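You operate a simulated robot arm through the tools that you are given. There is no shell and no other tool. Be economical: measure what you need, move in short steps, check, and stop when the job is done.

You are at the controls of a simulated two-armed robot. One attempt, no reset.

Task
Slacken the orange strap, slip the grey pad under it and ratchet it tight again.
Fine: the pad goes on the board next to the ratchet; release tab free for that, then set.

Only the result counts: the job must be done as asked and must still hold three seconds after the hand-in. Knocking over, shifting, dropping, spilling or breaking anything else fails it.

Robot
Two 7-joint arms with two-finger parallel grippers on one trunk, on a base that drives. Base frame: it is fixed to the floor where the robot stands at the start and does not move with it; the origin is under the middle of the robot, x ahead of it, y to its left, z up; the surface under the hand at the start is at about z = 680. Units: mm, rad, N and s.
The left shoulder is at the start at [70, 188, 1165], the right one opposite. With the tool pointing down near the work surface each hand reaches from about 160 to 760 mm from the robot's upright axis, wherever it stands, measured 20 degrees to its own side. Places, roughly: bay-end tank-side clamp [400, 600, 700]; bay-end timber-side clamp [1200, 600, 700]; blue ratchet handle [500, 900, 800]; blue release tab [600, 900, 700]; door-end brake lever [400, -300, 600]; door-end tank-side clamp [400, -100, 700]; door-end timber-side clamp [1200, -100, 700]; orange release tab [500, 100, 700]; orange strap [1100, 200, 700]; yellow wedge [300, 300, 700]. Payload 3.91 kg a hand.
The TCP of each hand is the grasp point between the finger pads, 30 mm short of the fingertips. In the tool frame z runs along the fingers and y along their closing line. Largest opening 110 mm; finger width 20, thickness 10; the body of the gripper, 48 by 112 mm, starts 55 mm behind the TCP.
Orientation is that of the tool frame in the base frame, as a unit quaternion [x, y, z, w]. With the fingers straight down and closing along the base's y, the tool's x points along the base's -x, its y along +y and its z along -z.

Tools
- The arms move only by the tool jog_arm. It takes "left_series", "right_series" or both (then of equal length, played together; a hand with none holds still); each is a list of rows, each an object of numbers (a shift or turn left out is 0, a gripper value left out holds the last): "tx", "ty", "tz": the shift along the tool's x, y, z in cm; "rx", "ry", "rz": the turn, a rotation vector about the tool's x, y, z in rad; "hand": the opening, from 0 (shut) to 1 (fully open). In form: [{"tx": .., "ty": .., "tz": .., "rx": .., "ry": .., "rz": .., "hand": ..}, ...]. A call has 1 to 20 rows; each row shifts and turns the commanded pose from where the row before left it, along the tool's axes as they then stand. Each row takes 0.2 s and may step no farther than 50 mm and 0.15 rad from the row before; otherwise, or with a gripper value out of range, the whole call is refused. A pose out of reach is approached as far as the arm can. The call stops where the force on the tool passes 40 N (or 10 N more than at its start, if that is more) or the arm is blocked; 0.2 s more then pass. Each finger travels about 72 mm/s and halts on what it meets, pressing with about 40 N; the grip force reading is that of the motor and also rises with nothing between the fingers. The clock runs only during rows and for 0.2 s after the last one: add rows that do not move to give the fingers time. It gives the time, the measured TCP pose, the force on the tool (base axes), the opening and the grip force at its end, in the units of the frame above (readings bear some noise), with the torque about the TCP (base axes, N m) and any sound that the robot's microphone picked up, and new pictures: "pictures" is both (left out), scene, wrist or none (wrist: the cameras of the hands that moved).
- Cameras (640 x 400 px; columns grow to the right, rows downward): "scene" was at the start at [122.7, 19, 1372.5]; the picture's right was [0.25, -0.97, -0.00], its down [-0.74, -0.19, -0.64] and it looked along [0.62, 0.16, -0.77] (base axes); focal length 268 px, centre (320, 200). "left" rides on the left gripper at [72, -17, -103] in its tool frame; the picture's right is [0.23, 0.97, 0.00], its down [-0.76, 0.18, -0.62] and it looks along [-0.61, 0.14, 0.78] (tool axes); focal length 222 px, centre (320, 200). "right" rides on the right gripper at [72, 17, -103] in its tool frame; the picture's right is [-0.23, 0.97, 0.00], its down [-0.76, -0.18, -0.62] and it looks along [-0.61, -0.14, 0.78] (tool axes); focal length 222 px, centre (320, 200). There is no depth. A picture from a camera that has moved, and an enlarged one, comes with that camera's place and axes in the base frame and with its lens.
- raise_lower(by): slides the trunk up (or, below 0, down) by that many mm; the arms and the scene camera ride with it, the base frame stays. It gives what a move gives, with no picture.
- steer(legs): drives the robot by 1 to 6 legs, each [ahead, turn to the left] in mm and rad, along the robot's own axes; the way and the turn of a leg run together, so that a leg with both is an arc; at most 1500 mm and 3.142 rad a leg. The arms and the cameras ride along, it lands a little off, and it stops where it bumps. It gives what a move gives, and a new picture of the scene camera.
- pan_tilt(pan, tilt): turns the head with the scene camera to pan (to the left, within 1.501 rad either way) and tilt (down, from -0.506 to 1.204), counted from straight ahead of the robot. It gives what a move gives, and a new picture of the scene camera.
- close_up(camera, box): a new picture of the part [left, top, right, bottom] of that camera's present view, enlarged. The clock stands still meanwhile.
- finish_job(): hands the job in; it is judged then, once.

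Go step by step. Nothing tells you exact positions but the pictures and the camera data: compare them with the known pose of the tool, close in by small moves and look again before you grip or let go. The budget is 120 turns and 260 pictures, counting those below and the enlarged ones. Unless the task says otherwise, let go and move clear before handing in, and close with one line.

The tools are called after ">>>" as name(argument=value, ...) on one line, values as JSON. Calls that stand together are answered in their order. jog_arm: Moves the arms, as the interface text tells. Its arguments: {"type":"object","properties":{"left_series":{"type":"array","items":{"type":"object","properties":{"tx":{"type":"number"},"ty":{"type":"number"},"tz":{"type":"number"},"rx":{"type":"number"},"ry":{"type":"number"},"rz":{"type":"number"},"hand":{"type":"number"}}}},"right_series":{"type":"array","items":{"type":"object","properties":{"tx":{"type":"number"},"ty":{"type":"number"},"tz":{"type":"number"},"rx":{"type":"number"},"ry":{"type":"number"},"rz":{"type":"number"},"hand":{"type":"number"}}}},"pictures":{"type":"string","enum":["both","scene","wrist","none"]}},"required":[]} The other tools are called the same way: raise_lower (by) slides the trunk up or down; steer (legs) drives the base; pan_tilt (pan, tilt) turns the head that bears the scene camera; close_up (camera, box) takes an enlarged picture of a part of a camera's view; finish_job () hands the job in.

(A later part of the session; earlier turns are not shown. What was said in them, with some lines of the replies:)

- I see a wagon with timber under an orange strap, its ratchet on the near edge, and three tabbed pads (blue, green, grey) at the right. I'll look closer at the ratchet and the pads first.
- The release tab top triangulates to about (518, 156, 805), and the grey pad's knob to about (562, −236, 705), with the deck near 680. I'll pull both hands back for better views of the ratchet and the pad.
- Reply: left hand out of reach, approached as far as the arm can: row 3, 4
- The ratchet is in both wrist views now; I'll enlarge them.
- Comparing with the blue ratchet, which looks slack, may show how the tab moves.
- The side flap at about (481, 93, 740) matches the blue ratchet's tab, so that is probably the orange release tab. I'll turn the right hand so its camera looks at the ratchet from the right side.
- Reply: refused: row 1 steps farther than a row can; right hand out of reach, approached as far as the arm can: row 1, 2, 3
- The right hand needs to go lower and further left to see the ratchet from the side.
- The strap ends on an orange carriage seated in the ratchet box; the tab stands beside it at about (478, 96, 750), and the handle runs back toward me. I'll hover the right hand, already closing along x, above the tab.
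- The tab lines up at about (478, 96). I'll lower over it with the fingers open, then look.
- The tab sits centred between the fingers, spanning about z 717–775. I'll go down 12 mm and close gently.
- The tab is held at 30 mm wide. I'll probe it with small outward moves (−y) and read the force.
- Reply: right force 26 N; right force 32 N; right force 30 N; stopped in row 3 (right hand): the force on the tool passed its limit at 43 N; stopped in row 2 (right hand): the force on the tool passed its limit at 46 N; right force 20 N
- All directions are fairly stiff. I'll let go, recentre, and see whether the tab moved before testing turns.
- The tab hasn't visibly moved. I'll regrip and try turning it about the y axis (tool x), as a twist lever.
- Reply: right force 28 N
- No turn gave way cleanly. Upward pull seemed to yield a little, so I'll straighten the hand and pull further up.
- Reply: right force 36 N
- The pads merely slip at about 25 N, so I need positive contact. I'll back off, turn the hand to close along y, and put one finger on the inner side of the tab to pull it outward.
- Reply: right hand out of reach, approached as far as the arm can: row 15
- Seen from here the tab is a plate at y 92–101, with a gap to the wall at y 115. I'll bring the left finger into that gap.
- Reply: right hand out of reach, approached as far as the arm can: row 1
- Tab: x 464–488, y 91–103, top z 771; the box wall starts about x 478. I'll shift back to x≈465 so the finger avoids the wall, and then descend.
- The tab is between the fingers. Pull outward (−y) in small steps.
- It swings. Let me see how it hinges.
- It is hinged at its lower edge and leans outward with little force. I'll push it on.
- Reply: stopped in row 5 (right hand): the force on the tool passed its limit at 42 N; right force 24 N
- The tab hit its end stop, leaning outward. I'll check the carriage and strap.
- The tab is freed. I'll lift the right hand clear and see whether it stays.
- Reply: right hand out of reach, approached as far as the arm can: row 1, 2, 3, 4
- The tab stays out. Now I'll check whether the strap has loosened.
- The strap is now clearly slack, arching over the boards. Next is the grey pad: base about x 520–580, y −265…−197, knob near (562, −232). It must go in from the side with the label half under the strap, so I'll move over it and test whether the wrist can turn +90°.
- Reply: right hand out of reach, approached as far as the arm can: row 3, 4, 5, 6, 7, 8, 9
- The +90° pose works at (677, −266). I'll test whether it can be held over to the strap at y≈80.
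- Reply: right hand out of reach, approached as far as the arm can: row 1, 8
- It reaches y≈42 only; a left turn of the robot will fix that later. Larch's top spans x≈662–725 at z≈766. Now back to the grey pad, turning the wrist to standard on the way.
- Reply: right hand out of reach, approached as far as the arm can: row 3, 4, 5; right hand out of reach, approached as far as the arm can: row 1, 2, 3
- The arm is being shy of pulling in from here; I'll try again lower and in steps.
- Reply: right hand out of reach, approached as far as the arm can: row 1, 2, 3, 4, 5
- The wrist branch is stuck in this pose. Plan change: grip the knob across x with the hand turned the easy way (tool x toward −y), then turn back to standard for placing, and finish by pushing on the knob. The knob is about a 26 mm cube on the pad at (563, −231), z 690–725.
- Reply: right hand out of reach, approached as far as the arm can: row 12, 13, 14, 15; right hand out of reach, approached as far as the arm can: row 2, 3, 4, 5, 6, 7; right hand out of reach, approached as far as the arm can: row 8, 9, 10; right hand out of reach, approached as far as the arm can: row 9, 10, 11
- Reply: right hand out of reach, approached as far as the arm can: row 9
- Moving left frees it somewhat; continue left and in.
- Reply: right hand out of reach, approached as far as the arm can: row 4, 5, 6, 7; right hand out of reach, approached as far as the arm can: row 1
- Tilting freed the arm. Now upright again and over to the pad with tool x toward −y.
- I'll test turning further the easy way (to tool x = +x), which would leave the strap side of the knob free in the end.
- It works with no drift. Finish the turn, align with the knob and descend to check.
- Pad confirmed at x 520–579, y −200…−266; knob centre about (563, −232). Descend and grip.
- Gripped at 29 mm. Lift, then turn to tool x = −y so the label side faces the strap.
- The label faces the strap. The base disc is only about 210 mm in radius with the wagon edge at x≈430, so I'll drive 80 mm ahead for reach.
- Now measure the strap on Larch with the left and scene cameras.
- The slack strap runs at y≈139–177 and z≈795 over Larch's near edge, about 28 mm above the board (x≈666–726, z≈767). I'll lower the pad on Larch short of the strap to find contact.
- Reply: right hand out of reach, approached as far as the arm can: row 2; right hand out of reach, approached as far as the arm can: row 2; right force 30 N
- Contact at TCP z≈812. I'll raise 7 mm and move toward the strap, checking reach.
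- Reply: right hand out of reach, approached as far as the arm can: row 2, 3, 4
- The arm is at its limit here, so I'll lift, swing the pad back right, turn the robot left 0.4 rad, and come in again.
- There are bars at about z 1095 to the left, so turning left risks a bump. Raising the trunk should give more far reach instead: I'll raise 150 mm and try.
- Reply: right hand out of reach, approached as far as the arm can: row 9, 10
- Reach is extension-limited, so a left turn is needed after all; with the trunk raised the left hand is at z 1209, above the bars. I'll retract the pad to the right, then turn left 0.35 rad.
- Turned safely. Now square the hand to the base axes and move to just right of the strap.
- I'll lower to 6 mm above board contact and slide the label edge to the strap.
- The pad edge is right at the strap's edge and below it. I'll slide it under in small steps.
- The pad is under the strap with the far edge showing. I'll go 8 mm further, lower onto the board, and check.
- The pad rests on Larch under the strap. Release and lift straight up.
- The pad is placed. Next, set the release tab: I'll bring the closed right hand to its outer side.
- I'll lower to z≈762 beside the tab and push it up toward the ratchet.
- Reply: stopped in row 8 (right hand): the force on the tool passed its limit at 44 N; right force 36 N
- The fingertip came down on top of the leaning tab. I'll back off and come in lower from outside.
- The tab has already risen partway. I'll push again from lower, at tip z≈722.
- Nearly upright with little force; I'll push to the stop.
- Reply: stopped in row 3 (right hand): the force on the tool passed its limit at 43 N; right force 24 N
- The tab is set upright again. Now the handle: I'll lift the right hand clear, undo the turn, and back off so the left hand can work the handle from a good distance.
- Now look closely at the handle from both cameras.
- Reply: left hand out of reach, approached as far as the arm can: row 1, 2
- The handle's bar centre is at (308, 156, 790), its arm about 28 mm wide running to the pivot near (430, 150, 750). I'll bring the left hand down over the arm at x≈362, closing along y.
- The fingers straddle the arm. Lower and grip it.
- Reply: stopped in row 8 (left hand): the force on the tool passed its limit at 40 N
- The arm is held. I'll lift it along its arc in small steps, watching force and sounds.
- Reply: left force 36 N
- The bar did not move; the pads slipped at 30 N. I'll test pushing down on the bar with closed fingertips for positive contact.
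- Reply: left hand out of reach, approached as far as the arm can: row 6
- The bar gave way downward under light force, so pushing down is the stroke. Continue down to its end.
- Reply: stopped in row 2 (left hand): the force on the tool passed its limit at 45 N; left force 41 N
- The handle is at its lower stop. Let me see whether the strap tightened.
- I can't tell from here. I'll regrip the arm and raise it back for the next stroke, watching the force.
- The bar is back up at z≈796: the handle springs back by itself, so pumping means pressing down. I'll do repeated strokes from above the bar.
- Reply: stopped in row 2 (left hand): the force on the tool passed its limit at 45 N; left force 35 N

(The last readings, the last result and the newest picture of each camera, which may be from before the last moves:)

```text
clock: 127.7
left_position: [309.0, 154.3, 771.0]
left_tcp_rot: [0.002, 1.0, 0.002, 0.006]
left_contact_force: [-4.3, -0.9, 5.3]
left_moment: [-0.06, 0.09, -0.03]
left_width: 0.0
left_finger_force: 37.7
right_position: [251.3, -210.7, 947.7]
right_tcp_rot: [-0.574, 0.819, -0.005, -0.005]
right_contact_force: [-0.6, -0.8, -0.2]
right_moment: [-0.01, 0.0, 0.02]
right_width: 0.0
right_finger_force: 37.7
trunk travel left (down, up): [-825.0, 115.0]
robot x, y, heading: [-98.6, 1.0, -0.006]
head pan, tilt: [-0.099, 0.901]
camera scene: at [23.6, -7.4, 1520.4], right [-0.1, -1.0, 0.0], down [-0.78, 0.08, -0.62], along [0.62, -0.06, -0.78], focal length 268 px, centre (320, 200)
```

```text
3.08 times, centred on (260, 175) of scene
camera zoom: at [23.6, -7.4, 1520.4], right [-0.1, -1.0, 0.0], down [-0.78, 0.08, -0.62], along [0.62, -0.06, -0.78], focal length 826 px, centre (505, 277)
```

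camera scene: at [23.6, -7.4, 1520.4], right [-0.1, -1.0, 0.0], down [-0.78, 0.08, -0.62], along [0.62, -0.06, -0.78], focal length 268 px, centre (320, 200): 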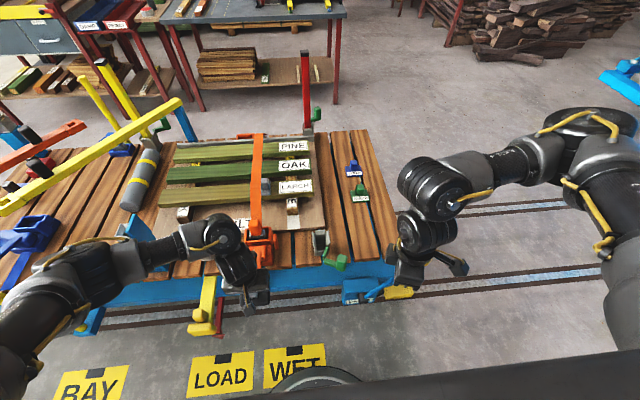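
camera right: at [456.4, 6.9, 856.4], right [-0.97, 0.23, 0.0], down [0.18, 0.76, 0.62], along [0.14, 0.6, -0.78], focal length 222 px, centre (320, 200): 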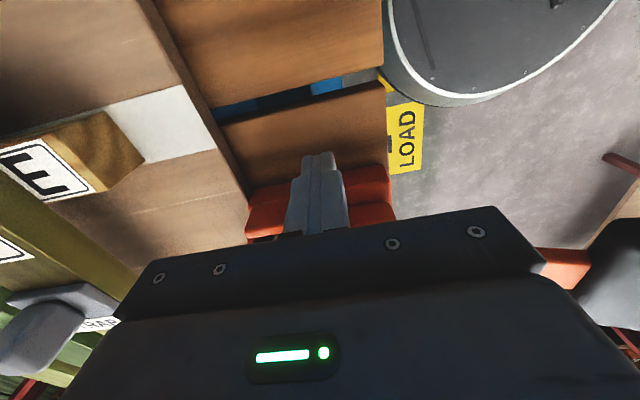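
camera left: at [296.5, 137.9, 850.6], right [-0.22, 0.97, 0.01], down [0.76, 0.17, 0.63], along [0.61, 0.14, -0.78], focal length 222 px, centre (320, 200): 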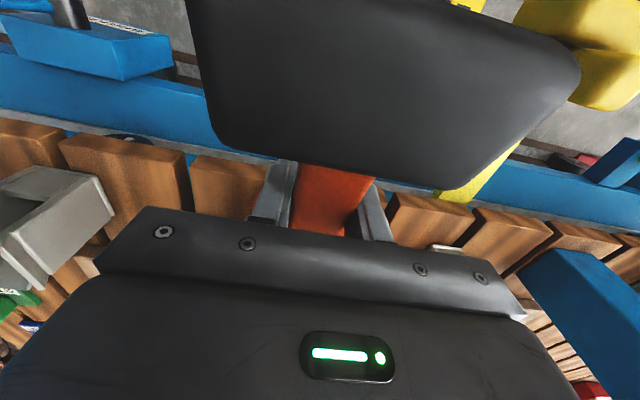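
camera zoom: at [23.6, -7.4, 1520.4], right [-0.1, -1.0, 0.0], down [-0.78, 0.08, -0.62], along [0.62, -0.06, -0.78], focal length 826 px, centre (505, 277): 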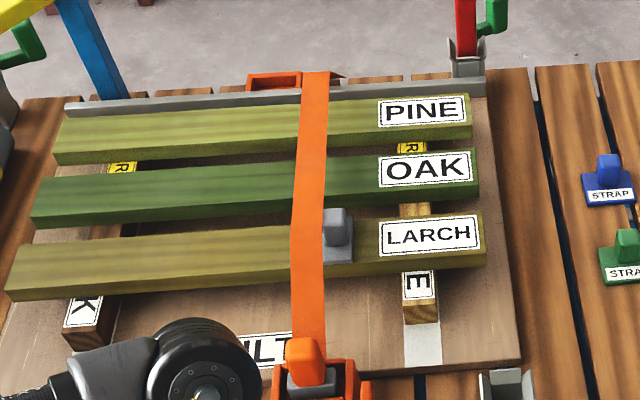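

The strap is flatter: each stroke tightens it. More strokes.

>>> jog_arm(left_series=[{"tz": -2}, {"tz": -2}, {"tz": -2}, {}, {"tz": 2}, {"tz": 1}, {"tz": 1}, {"tz": 1}, {"tz": 1}, {"tz": -2}, {"tz": -2}, {"tz": -2}, {}, {"tz": 2}, {"tz": 1}, {"tz": 1}, {"tz": 1}, {"tz": 1}], pictures="none")

>>> close_up(camera="scene", box=[200, 110, 320, 240])

```text
clock: 131.5
left_position: [306.6, 155.5, 773.1]
left_tcp_rot: [0.003, 1.0, 0.002, 0.006]
left_contact_force: [-4.2, -0.3, 5.0]
left_moment: [-0.05, 0.07, -0.01]
left_width: 0.1
left_finger_force: 37.5
right_position: [250.7, -210.7, 948.2]
right_tcp_rot: [-0.574, 0.819, -0.005, -0.005]
right_contact_force: [0.1, 0.4, 0.1]
right_moment: [0.01, -0.02, 0.01]
right_width: 0.2
right_finger_force: 38.0
trunk travel left (down, up): [-825.0, 115.0]
robot x, y, heading: [-98.7, 0.5, -0.001]
head pan, tilt: [-0.099, 0.901]
```

```text
3.08 times, centred on (260, 175) of scene
camera zoom: at [23.5, -7.4, 1520.4], right [-0.1, -1.0, 0.0], down [-0.78, 0.08, -0.62], along [0.62, -0.06, -0.78], focal length 826 px, centre (505, 277)
```

zoom: 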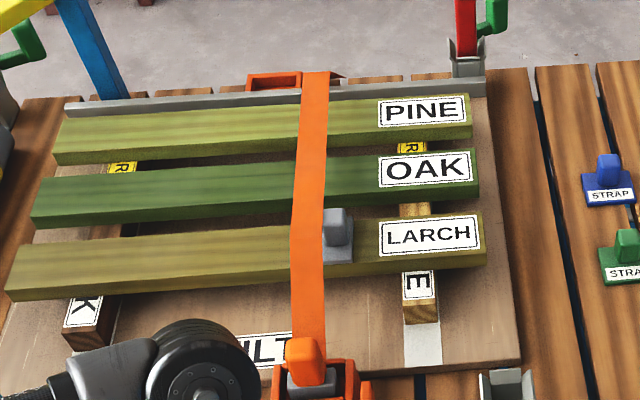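

No change in the last two strokes, perhaps because they stopped short. I'll press fully to the stop, release, and compare.

>>> jog_arm(left_series=[{"tz": 0.3}, {"tz": 0.3}, {"tz": 0.3}, {"tz": 0.3}], pictures="none")

>>> jog_arm(left_series=[{"tz": -2}, {"tz": -2}, {"tz": -2}, {}, {"tz": 2}, {"tz": 1}, {"tz": 1}, {"tz": 1}, {"tz": 1}, {"tz": 0.4}, {"tz": 0.4}], pictures="none")

>>> jog_arm(left_series=[{"tz": -2}, {"tz": -4}, {"tz": -4}, {"tz": -4}, {"tz": -4}, {}], pictures="both")

>>> close_up(camera="scene", box=[200, 110, 320, 240])

```text
clock: 132.1
left_position: [307.5, 155.7, 770.9]
left_tcp_rot: [0.003, 1.0, 0.0, 0.007]
left_contact_force: [-14.9, 4.4, 34.1]
left_moment: [0.09, 0.03, 0.28]
left_width: 0.2
left_finger_force: 37.5
right_position: [249.1, -210.1, 950.0]
right_tcp_rot: [-0.575, 0.818, -0.006, -0.004]
right_contact_force: [-0.8, 0.3, -0.1]
right_moment: [0.02, 0.01, 0.0]
right_width: 0.0
right_finger_force: 37.9
trunk travel left (down, up): [-825.0, 115.0]
robot x, y, heading: [-96.9, -3.9, 0.001]
head pan, tilt: [-0.099, 0.901]
stopped in row 2 (left hand): the force on the tool passed its limit at 46 N (the readings are from after the stop); the commanded pose is now the measured one
```

```text
clock: 134.3
left_position: [309.7, 155.9, 771.5]
left_tcp_rot: [0.006, 1.0, -0.001, 0.011]
left_contact_force: [-19.6, 5.6, 44.5]
left_moment: [0.12, 0.08, 0.27]
left_width: 0.0
left_finger_force: 37.8
right_position: [247.7, -209.2, 950.1]
right_tcp_rot: [-0.575, 0.818, -0.005, -0.003]
right_contact_force: [0.1, 0.3, -0.2]
right_moment: [-0.03, 0.0, 0.0]
right_width: 0.0
right_finger_force: 37.4
trunk travel left (down, up): [-825.0, 115.0]
robot x, y, heading: [-100.8, 2.4, 0.001]
head pan, tilt: [-0.099, 0.901]
stopped in row 11 (left hand): the force on the tool passed its limit at 58 N (the readings are from after the stop); the commanded pose is now the measured one
```

```text
clock: 135.7
left_position: [344.7, 169.4, 925.3]
left_tcp_rot: [0.005, 1.0, 0.0, 0.009]
left_contact_force: [-0.5, 0.5, 0.8]
left_moment: [0.02, -0.02, 0.02]
left_width: 0.1
left_finger_force: 37.7
left hand out of reach, approached as far as the arm can: row 4, 5
right_position: [250.2, -211.5, 948.1]
right_tcp_rot: [-0.575, 0.818, -0.004, -0.006]
right_contact_force: [0.1, 0.3, -0.7]
right_moment: [-0.03, 0.02, -0.01]
right_width: 0.1
right_finger_force: 37.6
trunk travel left (down, up): [-825.0, 115.0]
robot x, y, heading: [-99.0, 5.3, 0.002]
head pan, tilt: [-0.099, 0.901]
camera scene: at [24.5, -7.3, 1520.2], right [-0.1, -1.0, 0.0], down [-0.78, 0.08, -0.62], along [0.62, -0.06, -0.78], focal length 268 px, centre (320, 200)
camera left: at [270.0, 151.1, 1027.8], right [-0.22, 0.98, 0.0], down [0.75, 0.17, 0.64], along [0.62, 0.14, -0.77], focal length 222 px, centre (320, 200)
```

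scene: 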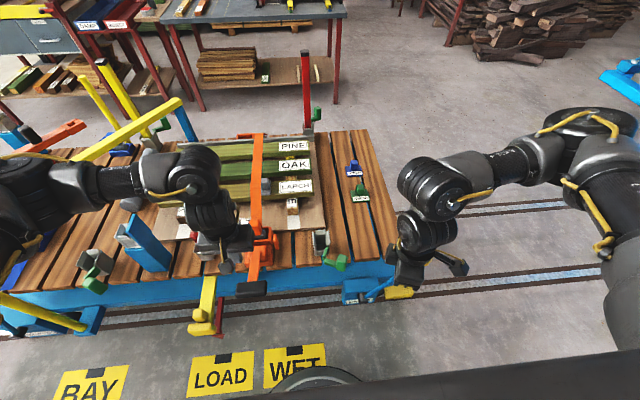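
left: 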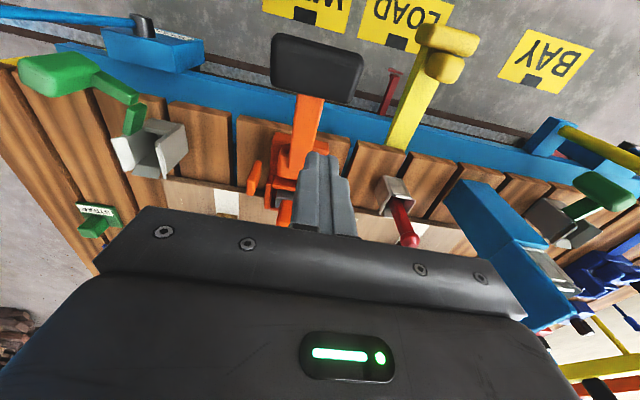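

```text
3.08 times, centred on (260, 175) of scene
camera zoom: at [24.5, -7.3, 1520.2], right [-0.1, -1.0, 0.0], down [-0.78, 0.08, -0.62], along [0.62, -0.06, -0.78], focal length 826 px, centre (505, 277)
```

zoom: 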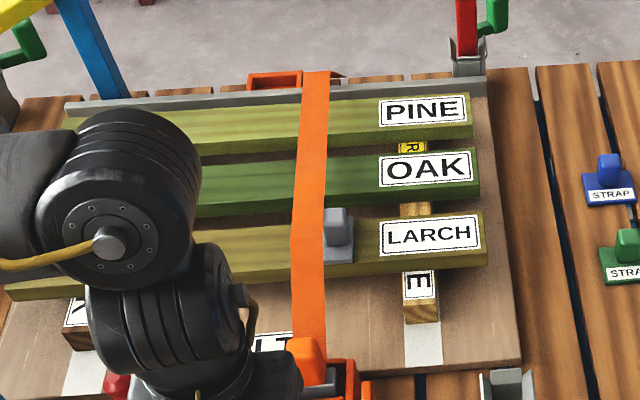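

The strap now lies flat and no longer changes with further strokes, so it looks tight. I'll move the left hand up and aside and check the strap from that side.

>>> jog_arm(left_series=[{"tz": -4, "ty": 2.5, "tx": -1}, {"tz": -4, "ty": 2.5, "tx": -1}, {"tz": -4, "ty": 2.5, "tx": -1}, {"tz": -4, "ty": 2.5, "tx": -1}, {"tz": -4, "ty": 1.5, "tx": -1, "hand": 1}, {"tz": -3}, {}, {}], pictures="both")

>>> close_up(camera="left", box=[180, 60, 400, 220])

>>> close_up(camera="scene", box=[210, 110, 310, 300])

```text
clock: 137.5
left_position: [386.8, 286.0, 1158.3]
left_tcp_rot: [0.002, 1.0, 0.001, 0.01]
left_contact_force: [0.7, -0.2, -0.3]
left_moment: [0.01, -0.01, 0.02]
left_width: 110.3
left_finger_force: 0.0
right_position: [251.7, -209.2, 946.4]
right_tcp_rot: [-0.573, 0.819, -0.005, -0.005]
right_contact_force: [-0.8, 0.6, -0.7]
right_moment: [-0.01, 0.01, 0.0]
right_width: 0.1
right_finger_force: 37.6
trunk travel left (down, up): [-825.0, 115.0]
robot x, y, heading: [-98.5, 2.5, 0.002]
head pan, tilt: [-0.099, 0.901]
camera scene: at [24.7, -6.7, 1520.3], right [-0.1, -1.0, 0.0], down [-0.78, 0.08, -0.62], along [0.62, -0.06, -0.78], focal length 268 px, centre (320, 200)
camera left: at [311.4, 268.6, 1260.4], right [-0.22, 0.98, 0.0], down [0.75, 0.17, 0.64], along [0.62, 0.14, -0.77], focal length 222 px, centre (320, 200)
```

scene: 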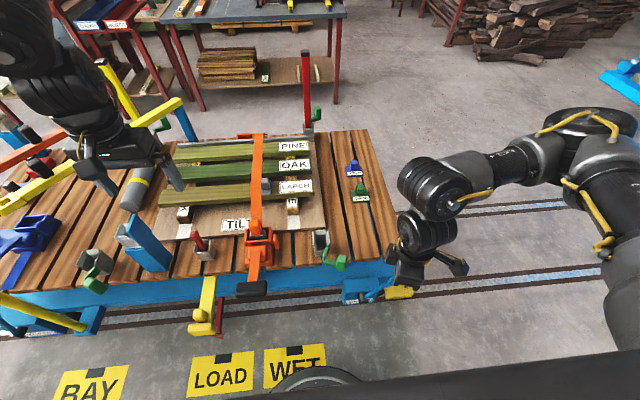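
left: 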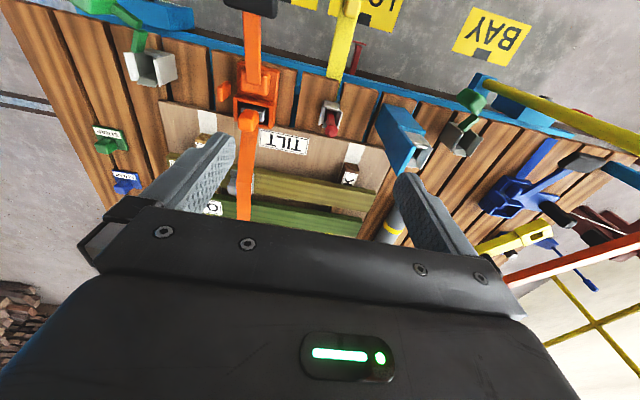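

```text
2.50 times, centred on (290, 140) of left
camera zoom: at [311.4, 268.6, 1260.4], right [-0.22, 0.98, 0.0], down [0.75, 0.17, 0.64], along [0.62, 0.14, -0.77], focal length 555 px, centre (395, 350)
```

zoom: 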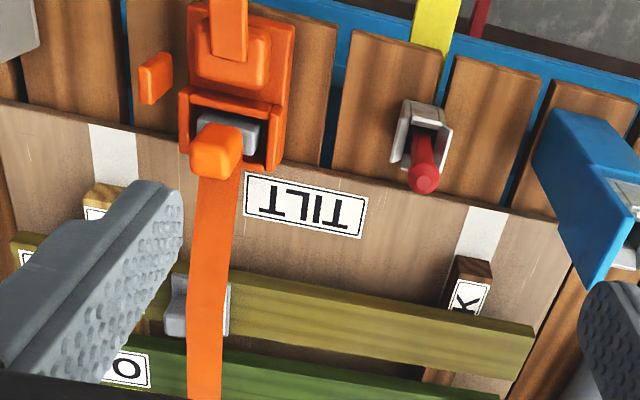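

```text
2.11 times, centred on (260, 205) of scene
camera zoom: at [24.7, -6.7, 1520.3], right [-0.1, -1.0, 0.0], down [-0.78, 0.08, -0.62], along [0.62, -0.06, -0.78], focal length 565 px, centre (446, 190)
```

zoom: 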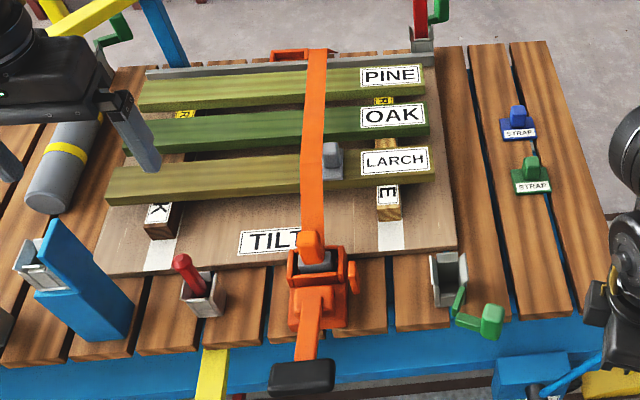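

The strap lies flat and straight over the pad on Larch, the tab is upright, the handle is back at rest and both hands are clear. Handing in.

>>> finish_job()

```text
The job is handed in.
```

The grey pad is under the orange strap on the Larch board, the release tab is set again, and the strap is ratcheted until more strokes made no visible change. I judged tightness from the pictures only, since no tension reading was available.
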